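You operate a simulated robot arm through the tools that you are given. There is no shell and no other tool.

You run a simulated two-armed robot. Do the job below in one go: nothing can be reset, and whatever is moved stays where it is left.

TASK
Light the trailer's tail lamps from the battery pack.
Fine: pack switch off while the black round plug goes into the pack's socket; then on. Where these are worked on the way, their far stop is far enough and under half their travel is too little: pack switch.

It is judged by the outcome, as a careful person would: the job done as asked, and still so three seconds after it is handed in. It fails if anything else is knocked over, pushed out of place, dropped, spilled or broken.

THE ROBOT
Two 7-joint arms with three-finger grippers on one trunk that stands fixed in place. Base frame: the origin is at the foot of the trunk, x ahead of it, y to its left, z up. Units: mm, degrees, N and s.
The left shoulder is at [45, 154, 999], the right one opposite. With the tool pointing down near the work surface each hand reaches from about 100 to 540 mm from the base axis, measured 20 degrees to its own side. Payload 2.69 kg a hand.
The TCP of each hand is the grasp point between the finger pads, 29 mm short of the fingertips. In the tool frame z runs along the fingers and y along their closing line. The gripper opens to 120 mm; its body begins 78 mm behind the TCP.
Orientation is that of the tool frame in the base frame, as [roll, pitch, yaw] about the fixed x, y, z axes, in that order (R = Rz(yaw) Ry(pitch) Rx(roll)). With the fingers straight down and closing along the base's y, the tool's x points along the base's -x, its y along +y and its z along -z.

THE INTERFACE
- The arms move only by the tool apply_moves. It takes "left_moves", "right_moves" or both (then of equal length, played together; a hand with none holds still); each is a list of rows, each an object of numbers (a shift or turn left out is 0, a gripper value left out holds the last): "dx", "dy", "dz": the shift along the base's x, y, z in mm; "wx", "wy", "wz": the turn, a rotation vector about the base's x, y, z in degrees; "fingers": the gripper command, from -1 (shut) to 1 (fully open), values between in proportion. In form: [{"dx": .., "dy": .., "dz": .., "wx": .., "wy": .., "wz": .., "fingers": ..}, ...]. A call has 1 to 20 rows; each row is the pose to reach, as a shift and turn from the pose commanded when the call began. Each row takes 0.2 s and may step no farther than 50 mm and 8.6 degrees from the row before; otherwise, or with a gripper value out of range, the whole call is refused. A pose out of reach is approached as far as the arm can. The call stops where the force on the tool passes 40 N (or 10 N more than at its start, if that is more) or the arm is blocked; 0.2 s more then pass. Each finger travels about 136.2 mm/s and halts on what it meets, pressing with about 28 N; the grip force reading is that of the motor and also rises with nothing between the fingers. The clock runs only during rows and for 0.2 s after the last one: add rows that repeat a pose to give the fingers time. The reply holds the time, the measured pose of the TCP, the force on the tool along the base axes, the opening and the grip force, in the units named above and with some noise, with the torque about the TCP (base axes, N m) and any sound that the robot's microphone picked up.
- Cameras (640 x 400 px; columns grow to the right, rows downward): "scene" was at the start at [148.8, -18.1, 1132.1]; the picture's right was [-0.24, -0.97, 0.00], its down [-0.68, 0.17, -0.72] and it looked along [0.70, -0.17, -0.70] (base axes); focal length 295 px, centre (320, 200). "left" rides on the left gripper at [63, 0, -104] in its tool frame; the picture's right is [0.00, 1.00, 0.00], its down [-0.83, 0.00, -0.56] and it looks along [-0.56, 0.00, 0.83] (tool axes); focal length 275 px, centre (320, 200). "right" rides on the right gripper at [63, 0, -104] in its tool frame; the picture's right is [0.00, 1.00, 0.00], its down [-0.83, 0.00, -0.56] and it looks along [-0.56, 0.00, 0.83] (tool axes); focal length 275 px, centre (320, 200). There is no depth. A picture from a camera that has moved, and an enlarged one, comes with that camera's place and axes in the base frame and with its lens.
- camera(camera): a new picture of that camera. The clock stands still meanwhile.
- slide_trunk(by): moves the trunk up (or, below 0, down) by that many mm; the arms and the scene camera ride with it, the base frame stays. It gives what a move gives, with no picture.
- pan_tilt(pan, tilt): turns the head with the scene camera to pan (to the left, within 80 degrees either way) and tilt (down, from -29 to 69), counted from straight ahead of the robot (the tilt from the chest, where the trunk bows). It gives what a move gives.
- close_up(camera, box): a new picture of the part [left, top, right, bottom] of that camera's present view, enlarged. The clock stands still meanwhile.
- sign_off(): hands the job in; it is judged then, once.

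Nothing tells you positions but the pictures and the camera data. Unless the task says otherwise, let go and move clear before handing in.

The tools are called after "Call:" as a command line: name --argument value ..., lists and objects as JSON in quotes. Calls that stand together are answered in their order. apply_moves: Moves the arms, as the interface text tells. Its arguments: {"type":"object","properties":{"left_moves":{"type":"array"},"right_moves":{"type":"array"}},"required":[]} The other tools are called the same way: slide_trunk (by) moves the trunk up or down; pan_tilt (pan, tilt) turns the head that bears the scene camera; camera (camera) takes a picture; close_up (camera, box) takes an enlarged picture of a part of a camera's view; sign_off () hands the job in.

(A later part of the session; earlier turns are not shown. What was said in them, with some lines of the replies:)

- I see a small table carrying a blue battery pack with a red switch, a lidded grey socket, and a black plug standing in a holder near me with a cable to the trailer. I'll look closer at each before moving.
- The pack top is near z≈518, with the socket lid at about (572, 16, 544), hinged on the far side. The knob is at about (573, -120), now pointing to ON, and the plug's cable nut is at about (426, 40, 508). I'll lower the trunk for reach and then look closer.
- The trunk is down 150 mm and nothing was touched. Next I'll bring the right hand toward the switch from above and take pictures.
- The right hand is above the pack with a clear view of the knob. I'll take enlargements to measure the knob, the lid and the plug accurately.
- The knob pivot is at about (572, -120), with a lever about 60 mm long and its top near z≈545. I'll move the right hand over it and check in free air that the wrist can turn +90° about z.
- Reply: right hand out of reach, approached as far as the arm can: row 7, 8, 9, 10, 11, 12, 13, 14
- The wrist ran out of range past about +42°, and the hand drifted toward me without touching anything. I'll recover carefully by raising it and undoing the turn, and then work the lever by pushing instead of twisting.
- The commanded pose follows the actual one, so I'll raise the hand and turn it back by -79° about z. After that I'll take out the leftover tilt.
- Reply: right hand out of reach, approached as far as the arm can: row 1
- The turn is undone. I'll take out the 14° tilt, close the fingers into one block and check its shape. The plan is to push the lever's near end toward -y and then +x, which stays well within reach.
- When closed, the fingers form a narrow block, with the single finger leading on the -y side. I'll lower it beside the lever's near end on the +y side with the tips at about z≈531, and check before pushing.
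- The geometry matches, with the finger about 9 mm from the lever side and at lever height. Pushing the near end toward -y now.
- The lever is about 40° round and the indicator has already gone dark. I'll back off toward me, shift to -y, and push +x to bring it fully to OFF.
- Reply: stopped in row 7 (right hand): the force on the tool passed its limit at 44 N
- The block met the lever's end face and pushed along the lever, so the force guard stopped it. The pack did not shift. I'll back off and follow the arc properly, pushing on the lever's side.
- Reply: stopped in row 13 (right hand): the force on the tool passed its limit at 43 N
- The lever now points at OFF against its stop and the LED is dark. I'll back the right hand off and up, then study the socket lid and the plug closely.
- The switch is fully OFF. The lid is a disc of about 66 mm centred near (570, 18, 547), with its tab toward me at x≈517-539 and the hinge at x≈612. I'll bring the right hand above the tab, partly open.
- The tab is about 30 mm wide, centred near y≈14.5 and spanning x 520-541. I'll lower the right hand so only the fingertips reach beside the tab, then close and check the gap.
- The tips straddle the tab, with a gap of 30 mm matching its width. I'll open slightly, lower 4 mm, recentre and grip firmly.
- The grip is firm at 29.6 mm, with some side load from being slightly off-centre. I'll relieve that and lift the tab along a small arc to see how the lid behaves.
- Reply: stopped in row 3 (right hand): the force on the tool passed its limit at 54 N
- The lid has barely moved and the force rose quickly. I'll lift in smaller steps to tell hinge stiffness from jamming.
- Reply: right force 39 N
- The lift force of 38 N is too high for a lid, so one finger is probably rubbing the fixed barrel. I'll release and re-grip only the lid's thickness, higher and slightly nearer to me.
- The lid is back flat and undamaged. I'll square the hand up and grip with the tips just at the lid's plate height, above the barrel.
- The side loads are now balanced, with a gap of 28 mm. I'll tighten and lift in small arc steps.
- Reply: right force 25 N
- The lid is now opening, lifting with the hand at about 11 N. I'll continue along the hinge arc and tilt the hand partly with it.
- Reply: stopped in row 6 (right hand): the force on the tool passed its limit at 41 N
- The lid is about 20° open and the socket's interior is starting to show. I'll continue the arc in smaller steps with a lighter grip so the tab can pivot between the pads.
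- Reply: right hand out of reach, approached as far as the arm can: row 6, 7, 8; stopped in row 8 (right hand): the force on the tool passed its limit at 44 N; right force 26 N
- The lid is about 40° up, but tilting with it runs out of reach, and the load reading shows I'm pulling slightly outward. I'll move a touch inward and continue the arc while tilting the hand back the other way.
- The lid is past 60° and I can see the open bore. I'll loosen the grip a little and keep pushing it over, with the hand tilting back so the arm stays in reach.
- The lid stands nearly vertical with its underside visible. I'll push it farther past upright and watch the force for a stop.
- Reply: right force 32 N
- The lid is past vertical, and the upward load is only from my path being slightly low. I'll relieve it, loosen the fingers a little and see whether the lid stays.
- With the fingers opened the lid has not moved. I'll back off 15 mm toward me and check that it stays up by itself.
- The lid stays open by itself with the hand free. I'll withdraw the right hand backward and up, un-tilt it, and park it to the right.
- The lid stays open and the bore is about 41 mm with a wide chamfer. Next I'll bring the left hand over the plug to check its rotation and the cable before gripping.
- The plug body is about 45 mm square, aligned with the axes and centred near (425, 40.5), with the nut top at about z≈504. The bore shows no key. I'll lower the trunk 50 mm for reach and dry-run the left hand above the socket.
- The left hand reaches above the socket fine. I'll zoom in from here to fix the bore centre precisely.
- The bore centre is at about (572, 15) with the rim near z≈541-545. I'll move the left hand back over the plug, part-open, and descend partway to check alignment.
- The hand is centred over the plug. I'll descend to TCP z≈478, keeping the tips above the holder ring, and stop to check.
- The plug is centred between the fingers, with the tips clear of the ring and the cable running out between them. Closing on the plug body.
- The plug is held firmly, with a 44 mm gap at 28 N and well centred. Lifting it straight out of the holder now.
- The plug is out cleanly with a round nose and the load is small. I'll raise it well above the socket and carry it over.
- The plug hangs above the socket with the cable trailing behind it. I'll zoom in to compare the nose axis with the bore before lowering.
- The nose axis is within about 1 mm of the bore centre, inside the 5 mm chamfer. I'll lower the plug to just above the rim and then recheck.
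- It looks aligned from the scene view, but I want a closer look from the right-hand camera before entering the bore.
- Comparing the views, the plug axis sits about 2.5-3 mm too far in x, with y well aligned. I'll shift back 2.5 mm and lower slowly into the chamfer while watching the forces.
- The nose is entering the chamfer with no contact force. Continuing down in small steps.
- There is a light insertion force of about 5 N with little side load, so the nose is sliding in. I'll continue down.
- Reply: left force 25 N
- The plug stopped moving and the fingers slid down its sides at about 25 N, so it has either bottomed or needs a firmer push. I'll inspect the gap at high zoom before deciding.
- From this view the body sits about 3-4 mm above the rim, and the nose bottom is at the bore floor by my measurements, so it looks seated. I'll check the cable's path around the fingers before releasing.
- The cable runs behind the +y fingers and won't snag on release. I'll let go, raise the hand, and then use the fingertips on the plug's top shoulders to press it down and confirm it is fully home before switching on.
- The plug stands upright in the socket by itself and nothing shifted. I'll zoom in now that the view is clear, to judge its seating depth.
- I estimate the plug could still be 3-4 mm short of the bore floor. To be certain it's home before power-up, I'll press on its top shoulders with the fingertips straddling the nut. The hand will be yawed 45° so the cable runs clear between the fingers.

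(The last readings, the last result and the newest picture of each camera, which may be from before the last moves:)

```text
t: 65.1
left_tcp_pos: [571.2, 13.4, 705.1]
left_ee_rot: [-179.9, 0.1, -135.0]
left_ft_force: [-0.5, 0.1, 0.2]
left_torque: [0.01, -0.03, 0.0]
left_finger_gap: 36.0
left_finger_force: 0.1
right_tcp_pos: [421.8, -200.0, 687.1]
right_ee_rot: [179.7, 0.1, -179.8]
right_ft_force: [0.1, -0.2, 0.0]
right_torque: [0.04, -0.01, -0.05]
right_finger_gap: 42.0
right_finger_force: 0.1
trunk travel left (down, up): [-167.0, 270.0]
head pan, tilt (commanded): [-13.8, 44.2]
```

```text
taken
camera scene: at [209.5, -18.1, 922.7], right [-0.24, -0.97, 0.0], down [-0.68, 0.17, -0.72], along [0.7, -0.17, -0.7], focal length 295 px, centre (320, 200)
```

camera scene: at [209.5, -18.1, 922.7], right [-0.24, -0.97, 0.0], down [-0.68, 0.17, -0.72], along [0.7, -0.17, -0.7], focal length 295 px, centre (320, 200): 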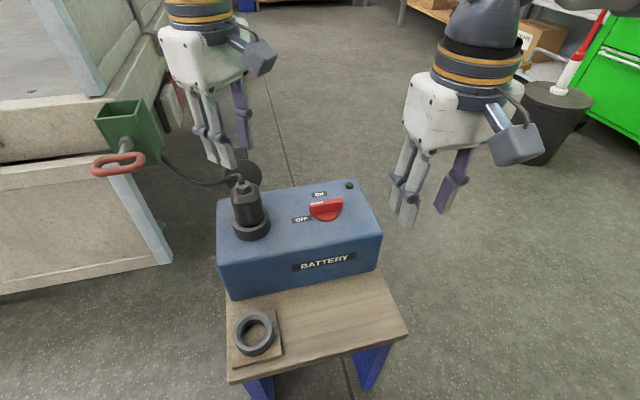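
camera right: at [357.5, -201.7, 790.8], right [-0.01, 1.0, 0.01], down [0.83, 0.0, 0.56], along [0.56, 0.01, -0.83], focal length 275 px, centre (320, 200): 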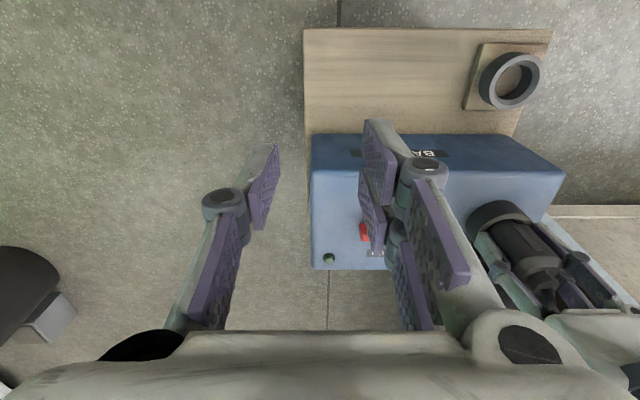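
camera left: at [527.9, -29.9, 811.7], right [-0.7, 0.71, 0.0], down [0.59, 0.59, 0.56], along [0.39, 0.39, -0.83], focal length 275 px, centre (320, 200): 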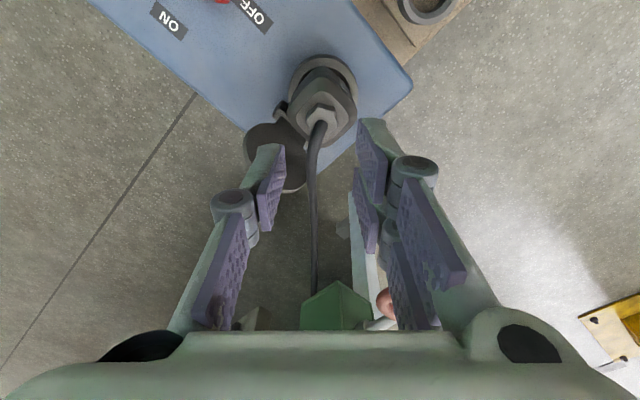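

The cable lies exactly in the plane between the fingers and the nut is centred. I'll descend so the tips straddle the nut, just above the plug's top face.

Call:
apply_moves --left_moves '[{"dz": -15}, {"dz": -30}, {"dz": -45, "dx": -0.5, "dy": -0.5}, {"dz": -57, "dx": -0.5, "dy": -0.5}, {"dz": -57, "dx": -0.5, "dy": -0.5}]'

Call:
close_up --camera "left" --box '[230, 60, 410, 200]'

Call:
close_up --camera "scene" --box '[210, 140, 290, 240]'

Call:
close_up --camera "right" --box '[470, 190, 620, 320]'

```text
t: 66.3
left_tcp_pos: [570.9, 13.5, 649.1]
left_ee_rot: [-180.0, 0.0, -135.0]
left_ft_force: [-0.1, 0.5, -0.4]
left_torque: [-0.01, -0.02, 0.0]
left_finger_gap: 36.0
left_finger_force: 0.0
right_tcp_pos: [422.4, -200.0, 686.0]
right_ee_rot: [179.6, 0.1, -179.8]
right_ft_force: [0.7, -0.3, -1.0]
right_torque: [-0.02, 0.02, 0.02]
right_finger_gap: 41.9
right_finger_force: 0.0
trunk travel left (down, up): [-167.0, 270.0]
head pan, tilt (commanded): [-13.8, 44.2]
```

```text
2.86 times, centred on (320, 130) of left
camera zoom: at [527.1, -30.0, 754.6], right [-0.7, 0.71, 0.0], down [0.59, 0.58, 0.56], along [0.39, 0.39, -0.83], focal length 786 px, centre (320, 400)
```

zoom: 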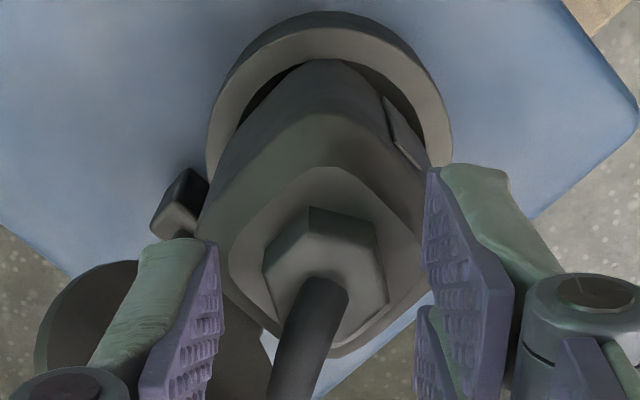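

```text
4.00 times, centred on (250, 190) of scene
camera zoom: at [209.6, -18.1, 922.7], right [-0.24, -0.97, 0.0], down [-0.68, 0.17, -0.72], along [0.7, -0.17, -0.7], focal length 1179 px, centre (600, 240)
```

zoom: 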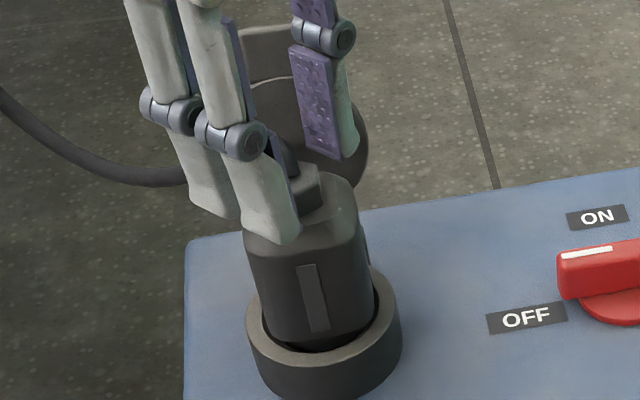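

```text
3.08 times, centred on (545, 255) of right
camera zoom: at [358.6, -201.7, 790.2], right [-0.01, 1.0, 0.01], down [0.83, 0.0, 0.56], along [0.56, 0.01, -0.83], focal length 847 px, centre (-372, 31)
```

zoom: 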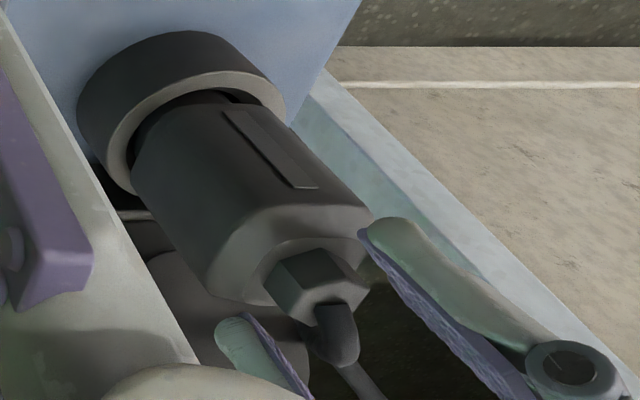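

The tips straddle the nut symmetrically. I'll narrow them slightly and press down in 1 mm steps, watching the force.

Call:
apply_moves --left_moves '[{"fingers": -0.52}, {"dz": -4, "fingers": -0.52}, {"dz": -6}, {"dz": -8}, {"dz": -9}, {"dz": -10}, {"dz": -11}, {"dz": -12}, {"dz": -12}]'

Call:
close_up --camera "scene" --box '[210, 140, 290, 240]'

Call:
close_up --camera "right" --box '[470, 190, 620, 320]'

```text
t: 68.4
left_tcp_pos: [571.9, 13.6, 641.1]
left_ee_rot: [-179.6, 0.2, -135.0]
left_ft_force: [-8.0, 1.8, 21.3]
left_torque: [-0.16, 0.58, -0.04]
left_finger_gap: 22.2
left_finger_force: 27.9
right_tcp_pos: [420.7, -200.2, 686.4]
right_ee_rot: [179.5, 0.1, -179.9]
right_ft_force: [-0.1, 0.0, -1.1]
right_torque: [-0.02, -0.02, 0.01]
right_finger_gap: 41.9
right_finger_force: 0.0
trunk travel left (down, up): [-167.0, 270.0]
head pan, tilt (commanded): [-13.8, 44.2]
stopped in row 9 (left hand): the force on the tool passed its limit at 45 N (the readings are from after the stop); the commanded pose is now the measured one
```

```text
4.00 times, centred on (250, 190) of scene
camera zoom: at [207.9, -18.0, 923.0], right [-0.24, -0.97, 0.0], down [-0.68, 0.17, -0.72], along [0.7, -0.17, -0.7], focal length 1179 px, centre (600, 240)
```

zoom: 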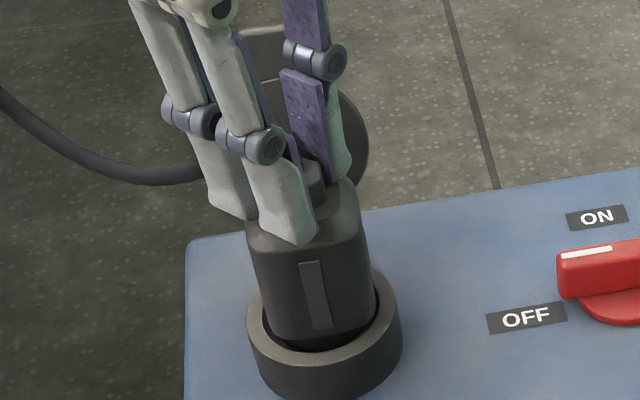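

```text
3.08 times, centred on (545, 255) of right
camera zoom: at [357.2, -201.6, 790.8], right [-0.01, 1.0, 0.01], down [0.83, 0.0, 0.56], along [0.56, 0.01, -0.83], focal length 847 px, centre (-372, 31)
```

zoom: 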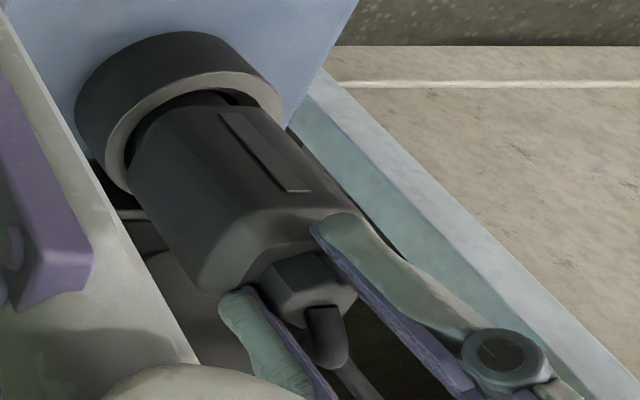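

Pressing to 45 N did not move the plug at all, so it is hard against its seat. I'll release, rise straight up, turn the hand back and park the left arm.

Call:
apply_moves --left_moves '[{"dz": 1, "fingers": -0.3}, {"dz": 2, "fingers": -0.2}, {"dz": 15, "fingers": -0.2}, {"dz": 35}, {"dz": 60}, {"dz": 80}, {"dz": 90, "wz": -7.5}, {"dz": 90, "wz": -15}, {"dz": 90, "wz": -22.5}, {"dz": 90, "wz": -30}, {"dz": 90, "wz": -37.5}, {"dz": 90, "wz": -45}, {"dx": -35, "dy": 10, "dz": 90, "wz": -45}, {"dx": -75, "dy": 30, "dz": 90, "wz": -45}, {"dx": -115, "dy": 55, "dz": 90, "wz": -45}, {"dx": -155, "dy": 85, "dz": 90, "wz": -45}, {"dx": -190, "dy": 120, "dz": 80, "wz": -45}, {"dx": -220, "dy": 155, "dz": 70, "wz": -45}, {"dx": -220, "dy": 155, "dz": 70, "wz": -45}]'

Call:
camera --camera "scene"

Call:
close_up --camera "scene" --box '[210, 150, 370, 250]'

```text
refused: row 17 steps farther than a row can; nothing moved
```

```text
taken
camera scene: at [207.9, -18.0, 923.0], right [-0.24, -0.97, 0.0], down [-0.68, 0.17, -0.72], along [0.7, -0.17, -0.7], focal length 295 px, centre (320, 200)
```

scene: 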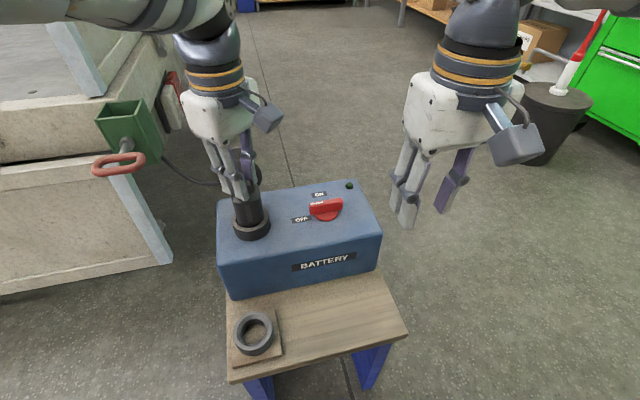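

```text
4.00 times, centred on (290, 200) of scene
camera zoom: at [207.9, -18.0, 923.0], right [-0.24, -0.97, 0.0], down [-0.68, 0.17, -0.72], along [0.7, -0.17, -0.7], focal length 1179 px, centre (440, 200)
```

zoom: 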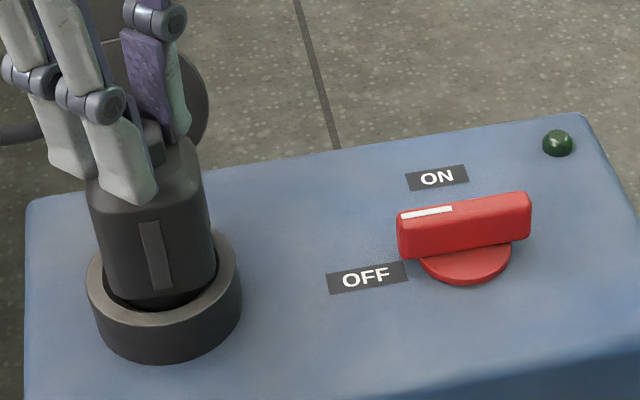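

One row's step was too long, so nothing moved, and the plug remains seated under the fingers. I'll repeat the release with shorter steps.

Call:
apply_moves --left_moves '[{"dz": 1, "fingers": -0.3}, {"dz": 2, "fingers": -0.2}, {"dz": 15, "fingers": -0.2}, {"dz": 35}, {"dz": 60}, {"dz": 80}, {"dz": 90, "wz": -7.5}, {"dz": 90, "wz": -15}, {"dz": 90, "wz": -22.5}, {"dz": 90, "wz": -30}, {"dz": 90, "wz": -37.5}, {"dz": 90, "wz": -45}, {"dx": -35, "dy": 10, "dz": 90, "wz": -45}, {"dx": -70, "dy": 25, "dz": 90, "wz": -45}, {"dx": -105, "dy": 45, "dz": 90, "wz": -45}, {"dx": -140, "dy": 70, "dz": 90, "wz": -45}, {"dx": -170, "dy": 100, "dz": 85, "wz": -45}, {"dx": -195, "dy": 130, "dz": 80, "wz": -45}, {"dx": -220, "dy": 155, "dz": 75, "wz": -45}, {"dx": -220, "dy": 155, "dz": 75, "wz": -45}]'

Call:
camera --camera "scene"

Call:
close_up --camera "scene" --box '[210, 150, 370, 250]'

```text
t: 72.6
left_tcp_pos: [351.6, 170.7, 712.5]
left_ee_rot: [-179.8, 0.2, 179.9]
left_ft_force: [-0.1, 0.1, -0.2]
left_torque: [0.01, 0.0, 0.01]
left_finger_gap: 48.2
left_finger_force: 0.0
right_tcp_pos: [421.3, -199.5, 686.6]
right_ee_rot: [179.6, -0.1, -179.8]
right_ft_force: [-0.6, -0.1, -0.7]
right_torque: [-0.01, 0.0, 0.01]
right_finger_gap: 41.9
right_finger_force: 0.0
trunk travel left (down, up): [-167.0, 270.0]
head pan, tilt (commanded): [-13.8, 44.2]
```

```text
taken
camera scene: at [209.4, -17.9, 922.7], right [-0.24, -0.97, 0.0], down [-0.68, 0.17, -0.72], along [0.7, -0.17, -0.7], focal length 295 px, centre (320, 200)
```

scene: 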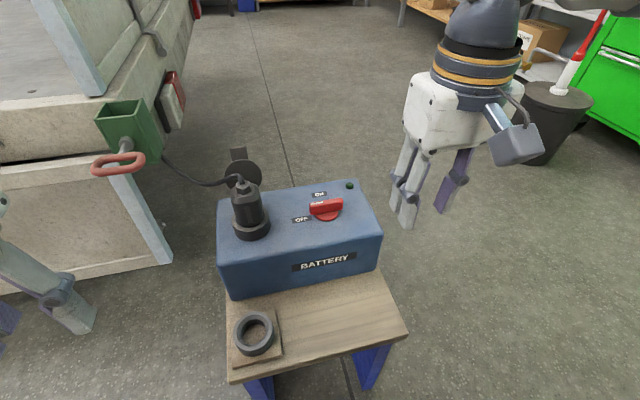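

```text
4.00 times, centred on (290, 200) of scene
camera zoom: at [209.4, -17.9, 922.7], right [-0.24, -0.97, 0.0], down [-0.68, 0.17, -0.72], along [0.7, -0.17, -0.7], focal length 1179 px, centre (440, 200)
```

zoom: 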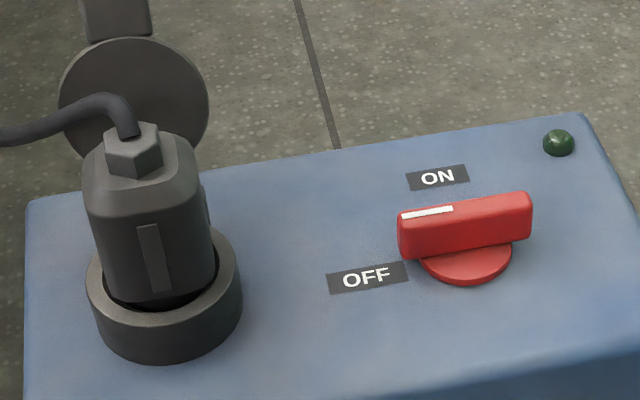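

The plug is seated and free, and the lid stays open behind it. Next I'll close the right hand's fingers and bring them to the lever's marked end, ready to push it toward ON.

Call:
apply_moves --right_moves '[{"dx": 25, "dy": 25, "dz": 0, "wx": -0.4, "fingers": -1}, {"dx": 50, "dy": 50, "dz": -10, "wx": -0.4, "fingers": -1}, {"dx": 75, "dy": 75, "dz": -25, "wx": -0.4, "fingers": -1}, {"dx": 100, "dy": 99.5, "dz": -40, "wx": -0.4, "fingers": -1}, {"dx": 104, "dy": 99.5, "dz": -75, "wx": -0.4, "fingers": -1}, {"dx": 104, "dy": 99.5, "dz": -105, "wx": -0.4, "fingers": -1}, {"dx": 104, "dy": 99.5, "dz": -125.5, "wx": -0.4, "fingers": -1}, {"dx": 104, "dy": 99.5, "dz": -125.5, "wx": -0.4, "fingers": -1}]'

Call:
close_up --camera "scene" --box '[240, 150, 400, 250]'

Call:
close_up --camera "right" --box '[200, 60, 440, 220]'

```text
t: 74.4
left_tcp_pos: [352.7, 169.3, 712.1]
left_ee_rot: [-179.8, 0.2, 180.0]
left_ft_force: [0.6, 0.2, 0.6]
left_torque: [-0.01, -0.01, -0.01]
left_finger_gap: 48.1
left_finger_force: 0.1
right_tcp_pos: [524.5, -100.5, 560.6]
right_ee_rot: [-180.0, 0.0, -179.8]
right_ft_force: [-0.3, -0.4, -0.5]
right_torque: [0.03, -0.02, -0.01]
right_finger_gap: 0.1
right_finger_force: 28.3
trunk travel left (down, up): [-167.0, 270.0]
head pan, tilt (commanded): [-13.8, 44.2]
```

```text
4.00 times, centred on (320, 200) of scene
camera zoom: at [209.6, -18.1, 922.7], right [-0.24, -0.97, 0.0], down [-0.68, 0.17, -0.72], along [0.7, -0.17, -0.7], focal length 1179 px, centre (320, 200)
```

zoom: 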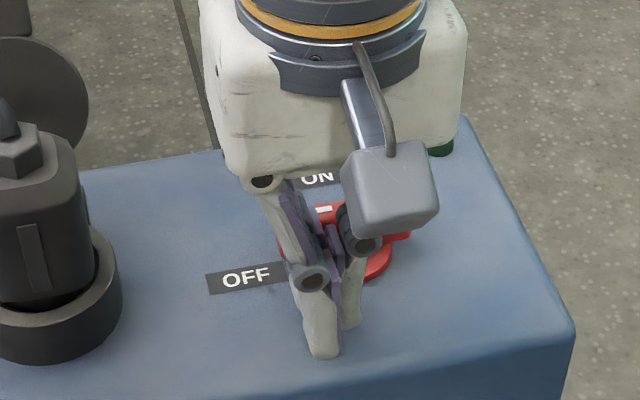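

```text
2.50 times, centred on (320, 140) of right
camera zoom: at [462.0, -101.8, 664.5], right [-0.01, 1.0, 0.0], down [0.83, 0.01, 0.56], along [0.56, 0.0, -0.83], focal length 688 px, centre (320, 350)
```

zoom: 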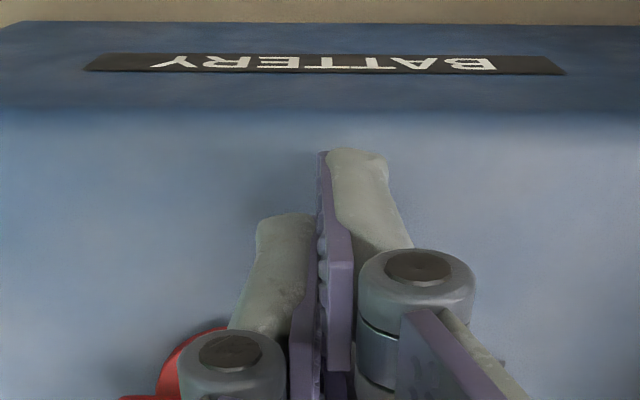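

The closed fingers are beside the lever's marked end at the right height. I'll push it toward +x to start the turn to ON.

Call:
apply_moves --right_moves '[{"dx": 8}, {"dx": 15}, {"dx": 19}, {"dx": 22}, {"dx": 25}, {"dx": 28}, {"dx": 31}, {"dx": 34}, {"dx": 34}]'

Call:
close_up --camera "scene" --box '[240, 150, 400, 250]'

Call:
close_up --camera "right" --box '[200, 60, 440, 220]'

```text
t: 76.4
left_tcp_pos: [352.9, 169.4, 712.7]
left_ee_rot: [-179.8, 0.3, -180.0]
left_ft_force: [0.1, -0.5, -0.7]
left_torque: [0.0, -0.02, -0.02]
left_finger_gap: 47.9
left_finger_force: 0.2
right_tcp_pos: [560.4, -101.0, 561.5]
right_ee_rot: [179.9, 0.0, -179.9]
right_ft_force: [-2.0, 1.0, -1.2]
right_torque: [0.03, 0.02, -0.01]
right_finger_gap: 0.0
right_finger_force: 27.9
trunk travel left (down, up): [-167.0, 270.0]
head pan, tilt (commanded): [-13.8, 44.2]
```

```text
4.00 times, centred on (320, 200) of scene
camera zoom: at [209.5, -18.0, 922.7], right [-0.24, -0.97, 0.0], down [-0.68, 0.17, -0.72], along [0.7, -0.17, -0.7], focal length 1179 px, centre (320, 200)
```

zoom: 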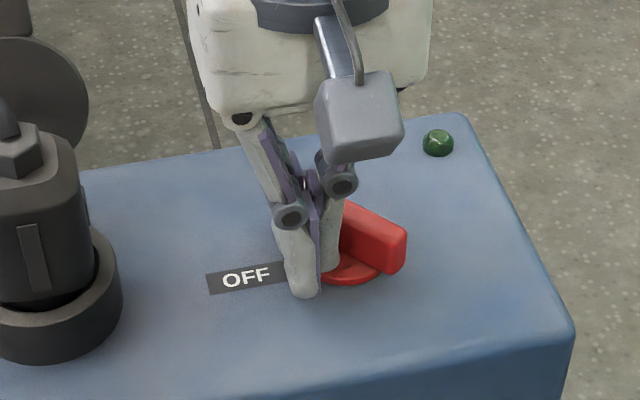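

```text
2.50 times, centred on (320, 140) of right
camera zoom: at [496.5, -101.5, 664.6], right [-0.01, 1.0, 0.0], down [0.83, 0.01, 0.56], along [0.56, 0.01, -0.83], focal length 688 px, centre (320, 350)
```

zoom: 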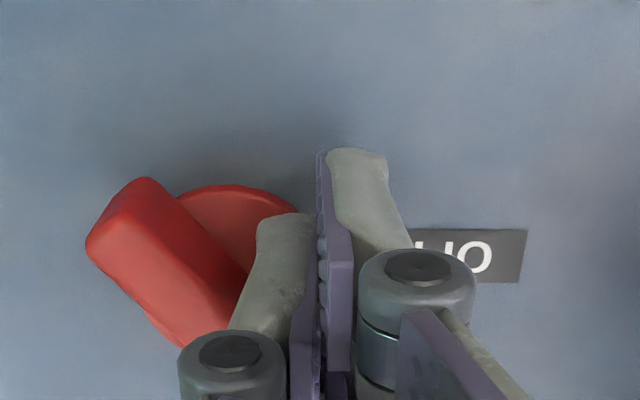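

The lever is about halfway. I'll go around to the other end and push it toward +y to finish the turn to ON.

Call:
apply_moves --right_moves '[{"dx": -20}, {"dx": -42}, {"dx": -42, "dy": -35}, {"dx": -42, "dy": -67}, {"dx": -19, "dy": -67}, {"dx": -19, "dy": -62}, {"dx": -19, "dy": -58}, {"dx": -19, "dy": -54}, {"dx": -19, "dy": -50}, {"dx": -19, "dy": -47}, {"dx": -19, "dy": -44}, {"dx": -19, "dy": -41.5}, {"dx": -19, "dy": -39.5}, {"dx": -19, "dy": -38}, {"dx": -19, "dy": -37}, {"dx": -19, "dy": -37}]'

Call:
close_up --camera "scene" --box '[240, 150, 400, 250]'

Call:
close_up --camera "right" --box '[200, 60, 440, 220]'

Call:
camera --camera "scene"

```text
t: 79.8
left_tcp_pos: [352.6, 169.3, 712.3]
left_ee_rot: [-179.8, 0.2, -180.0]
left_ft_force: [-0.8, -0.8, -0.2]
left_torque: [-0.02, 0.01, 0.0]
left_finger_gap: 47.9
left_finger_force: 0.0
right_tcp_pos: [540.4, -141.0, 561.3]
right_ee_rot: [-179.9, -0.1, -179.9]
right_ft_force: [-2.5, -15.4, 3.6]
right_torque: [-0.07, -0.05, -0.16]
right_finger_gap: 0.0
right_finger_force: 28.2
trunk travel left (down, up): [-167.0, 270.0]
head pan, tilt (commanded): [-13.8, 44.2]
```

```text
4.00 times, centred on (320, 200) of scene
camera zoom: at [209.2, -18.8, 922.8], right [-0.24, -0.97, 0.0], down [-0.68, 0.17, -0.72], along [0.7, -0.17, -0.7], focal length 1179 px, centre (320, 200)
```

zoom: 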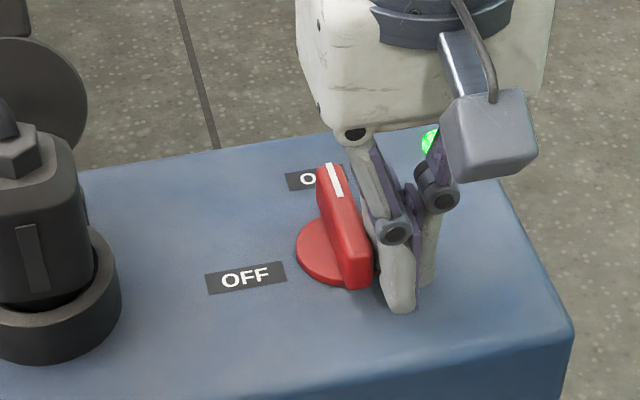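

```text
2.50 times, centred on (320, 140) of right
camera zoom: at [477.7, -139.9, 664.9], right [-0.01, 1.0, 0.0], down [0.83, 0.01, 0.56], along [0.56, 0.0, -0.83], focal length 688 px, centre (320, 350)
```

zoom: 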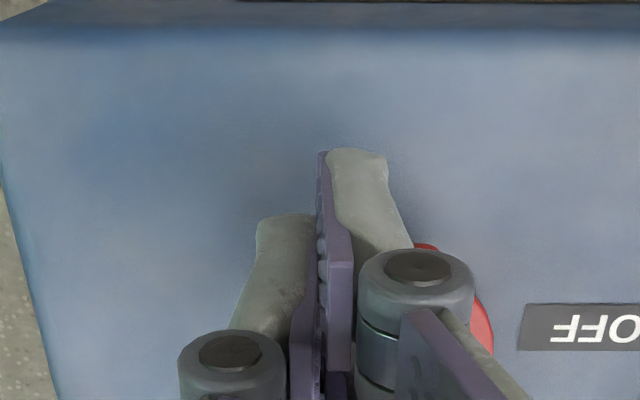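

```text
taken
camera scene: at [209.2, -18.8, 922.8], right [-0.24, -0.97, 0.0], down [-0.68, 0.17, -0.72], along [0.7, -0.17, -0.7], focal length 295 px, centre (320, 200)
```

scene: 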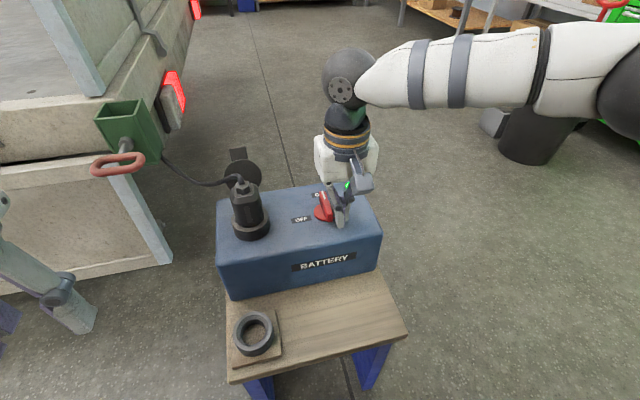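

The green indicator is on and the trailer's tail lamps now glow red. I'll back the right hand away, park it, and check that everything stays so.

Call:
apply_moves --right_moves '[{"dy": -8}, {"dx": -8, "dy": -16}, {"dx": -15, "dy": -18, "dz": 25}, {"dx": -15, "dy": -18, "dz": 65}, {"dx": -30, "dy": -25, "dz": 105}, {"dx": -60, "dy": -40, "dz": 140}, {"dx": -95, "dy": -60, "dz": 150}, {"dx": -130, "dy": -75, "dz": 150}, {"dx": -150, "dy": -85, "dz": 150}, {"dx": -150, "dy": -85, "dz": 150}]'

Call:
camera --camera "scene"

Call:
close_up --camera "scene" --box '[200, 140, 392, 260]'

Call:
close_up --camera "scene" --box '[80, 0, 240, 200]'

```text
t: 82.0
left_tcp_pos: [353.3, 170.2, 713.8]
left_ee_rot: [-179.8, 0.2, 179.9]
left_ft_force: [-0.4, 0.0, -0.3]
left_torque: [-0.03, -0.02, -0.03]
left_finger_gap: 48.2
left_finger_force: 0.0
right_tcp_pos: [390.7, -222.0, 711.6]
right_ee_rot: [180.0, 0.0, -179.9]
right_ft_force: [0.6, 1.2, 0.2]
right_torque: [0.0, -0.02, -0.02]
right_finger_gap: 0.0
right_finger_force: 28.1
trunk travel left (down, up): [-167.0, 270.0]
head pan, tilt (commanded): [-13.8, 44.2]
```

```text
taken
camera scene: at [209.5, -18.1, 922.7], right [-0.24, -0.97, 0.0], down [-0.68, 0.17, -0.72], along [0.7, -0.17, -0.7], focal length 295 px, centre (320, 200)
```

scene: 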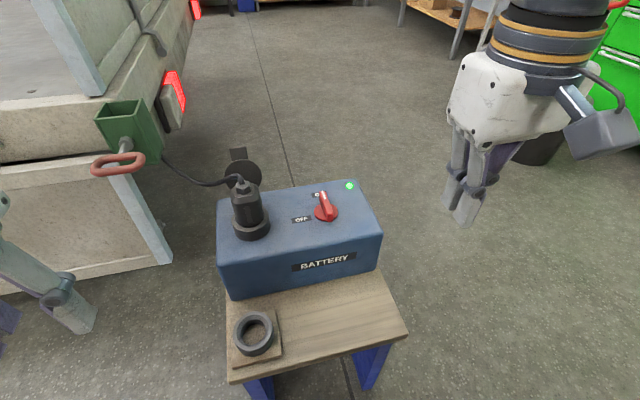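

```text
3.33 times, centred on (296, 200) of scene
camera zoom: at [209.5, -18.1, 922.7], right [-0.24, -0.97, 0.0], down [-0.68, 0.17, -0.72], along [0.7, -0.17, -0.7], focal length 982 px, centre (400, 200)
```

zoom: 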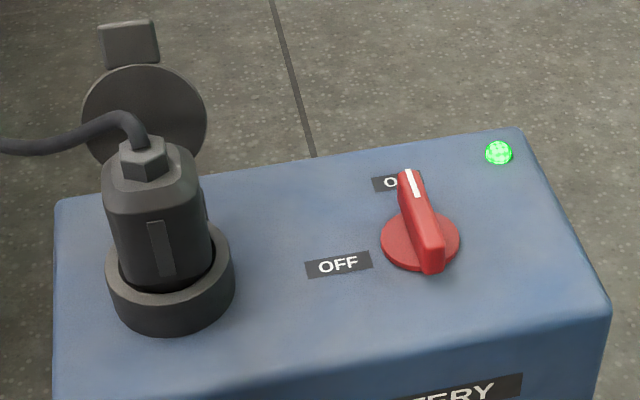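

```text
2.00 times, centred on (160, 100) of scene
camera zoom: at [209.5, -18.1, 922.7], right [-0.24, -0.97, 0.0], down [-0.68, 0.17, -0.72], along [0.7, -0.17, -0.7], focal length 589 px, centre (640, 400)
```

zoom: 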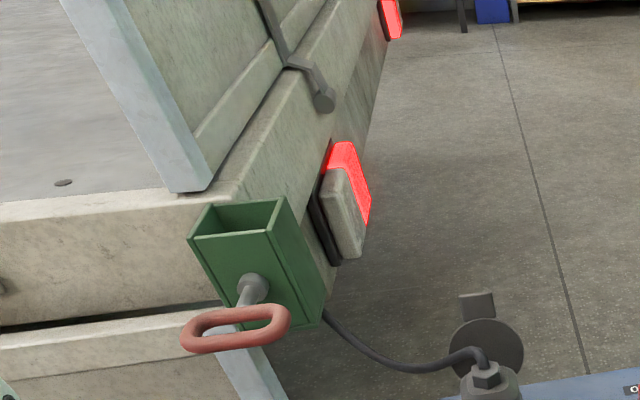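

Both tail lamps are lit, the indicator is green, the plug is seated and both hands are clear. I'll wait a few seconds to confirm it holds.

Call:
apply_moves --right_moves '[{"dz": 0}, {"dz": 0}, {"dz": 0}, {"dz": 0}, {"dz": 0}, {"dz": 0}, {"dz": 0}, {"dz": 0}, {"dz": 0}, {"dz": 0}, {"dz": 0}, {"dz": 0}, {"dz": 0}, {"dz": 0}, {"dz": 0}, {"dz": 0}]'

Call:
camera --camera "scene"

```text
t: 85.4
left_tcp_pos: [353.1, 167.7, 712.7]
left_ee_rot: [-179.7, 0.2, -179.9]
left_ft_force: [-0.5, -0.4, 0.1]
left_torque: [-0.02, 0.02, -0.02]
left_finger_gap: 48.0
left_finger_force: 0.0
right_tcp_pos: [391.6, -222.7, 712.1]
right_ee_rot: [-179.9, 0.0, -179.8]
right_ft_force: [0.2, 0.9, 0.3]
right_torque: [0.06, 0.0, -0.01]
right_finger_gap: 0.3
right_finger_force: 27.9
trunk travel left (down, up): [-167.0, 270.0]
head pan, tilt (commanded): [-13.8, 44.2]
```

```text
taken
camera scene: at [209.5, -18.1, 922.7], right [-0.24, -0.97, 0.0], down [-0.68, 0.17, -0.72], along [0.7, -0.17, -0.7], focal length 295 px, centre (320, 200)
```

scene: 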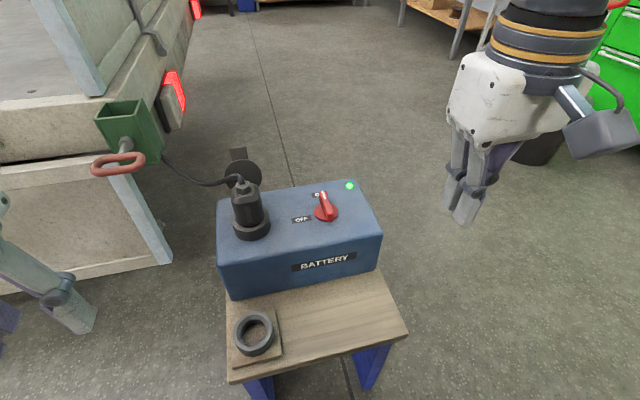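

After more than three seconds the tail lamps are still red, the indicator is green, the plug is seated and both hands are clear. I'm handing the job in.

Call:
sign_off

```text
The job is handed in.
```

The trailer's tail lamps are lit from the battery pack. They stayed on through a check of more than three seconds before I handed the job in.

- **Switch:** I turned the pack switch to OFF before the plug went in, and back to ON only after it was seated. The pack's green light is on.
- **Plug:** I moved the black plug from its holder into the pack's socket. When I pressed down to check, it did not move at 45 N. A gap of a few millimetres, by my estimate, still shows between the plug body and the socket rim.
- **Socket lid:** I opened it to get the plug in, and it is standing open behind the plug.
- **Surroundings:** Nothing was knocked over, dropped or moved out of place, and both hands are clear. A few pushes tripped the 40 N force limit (highest 54 N), but I saw no damage.
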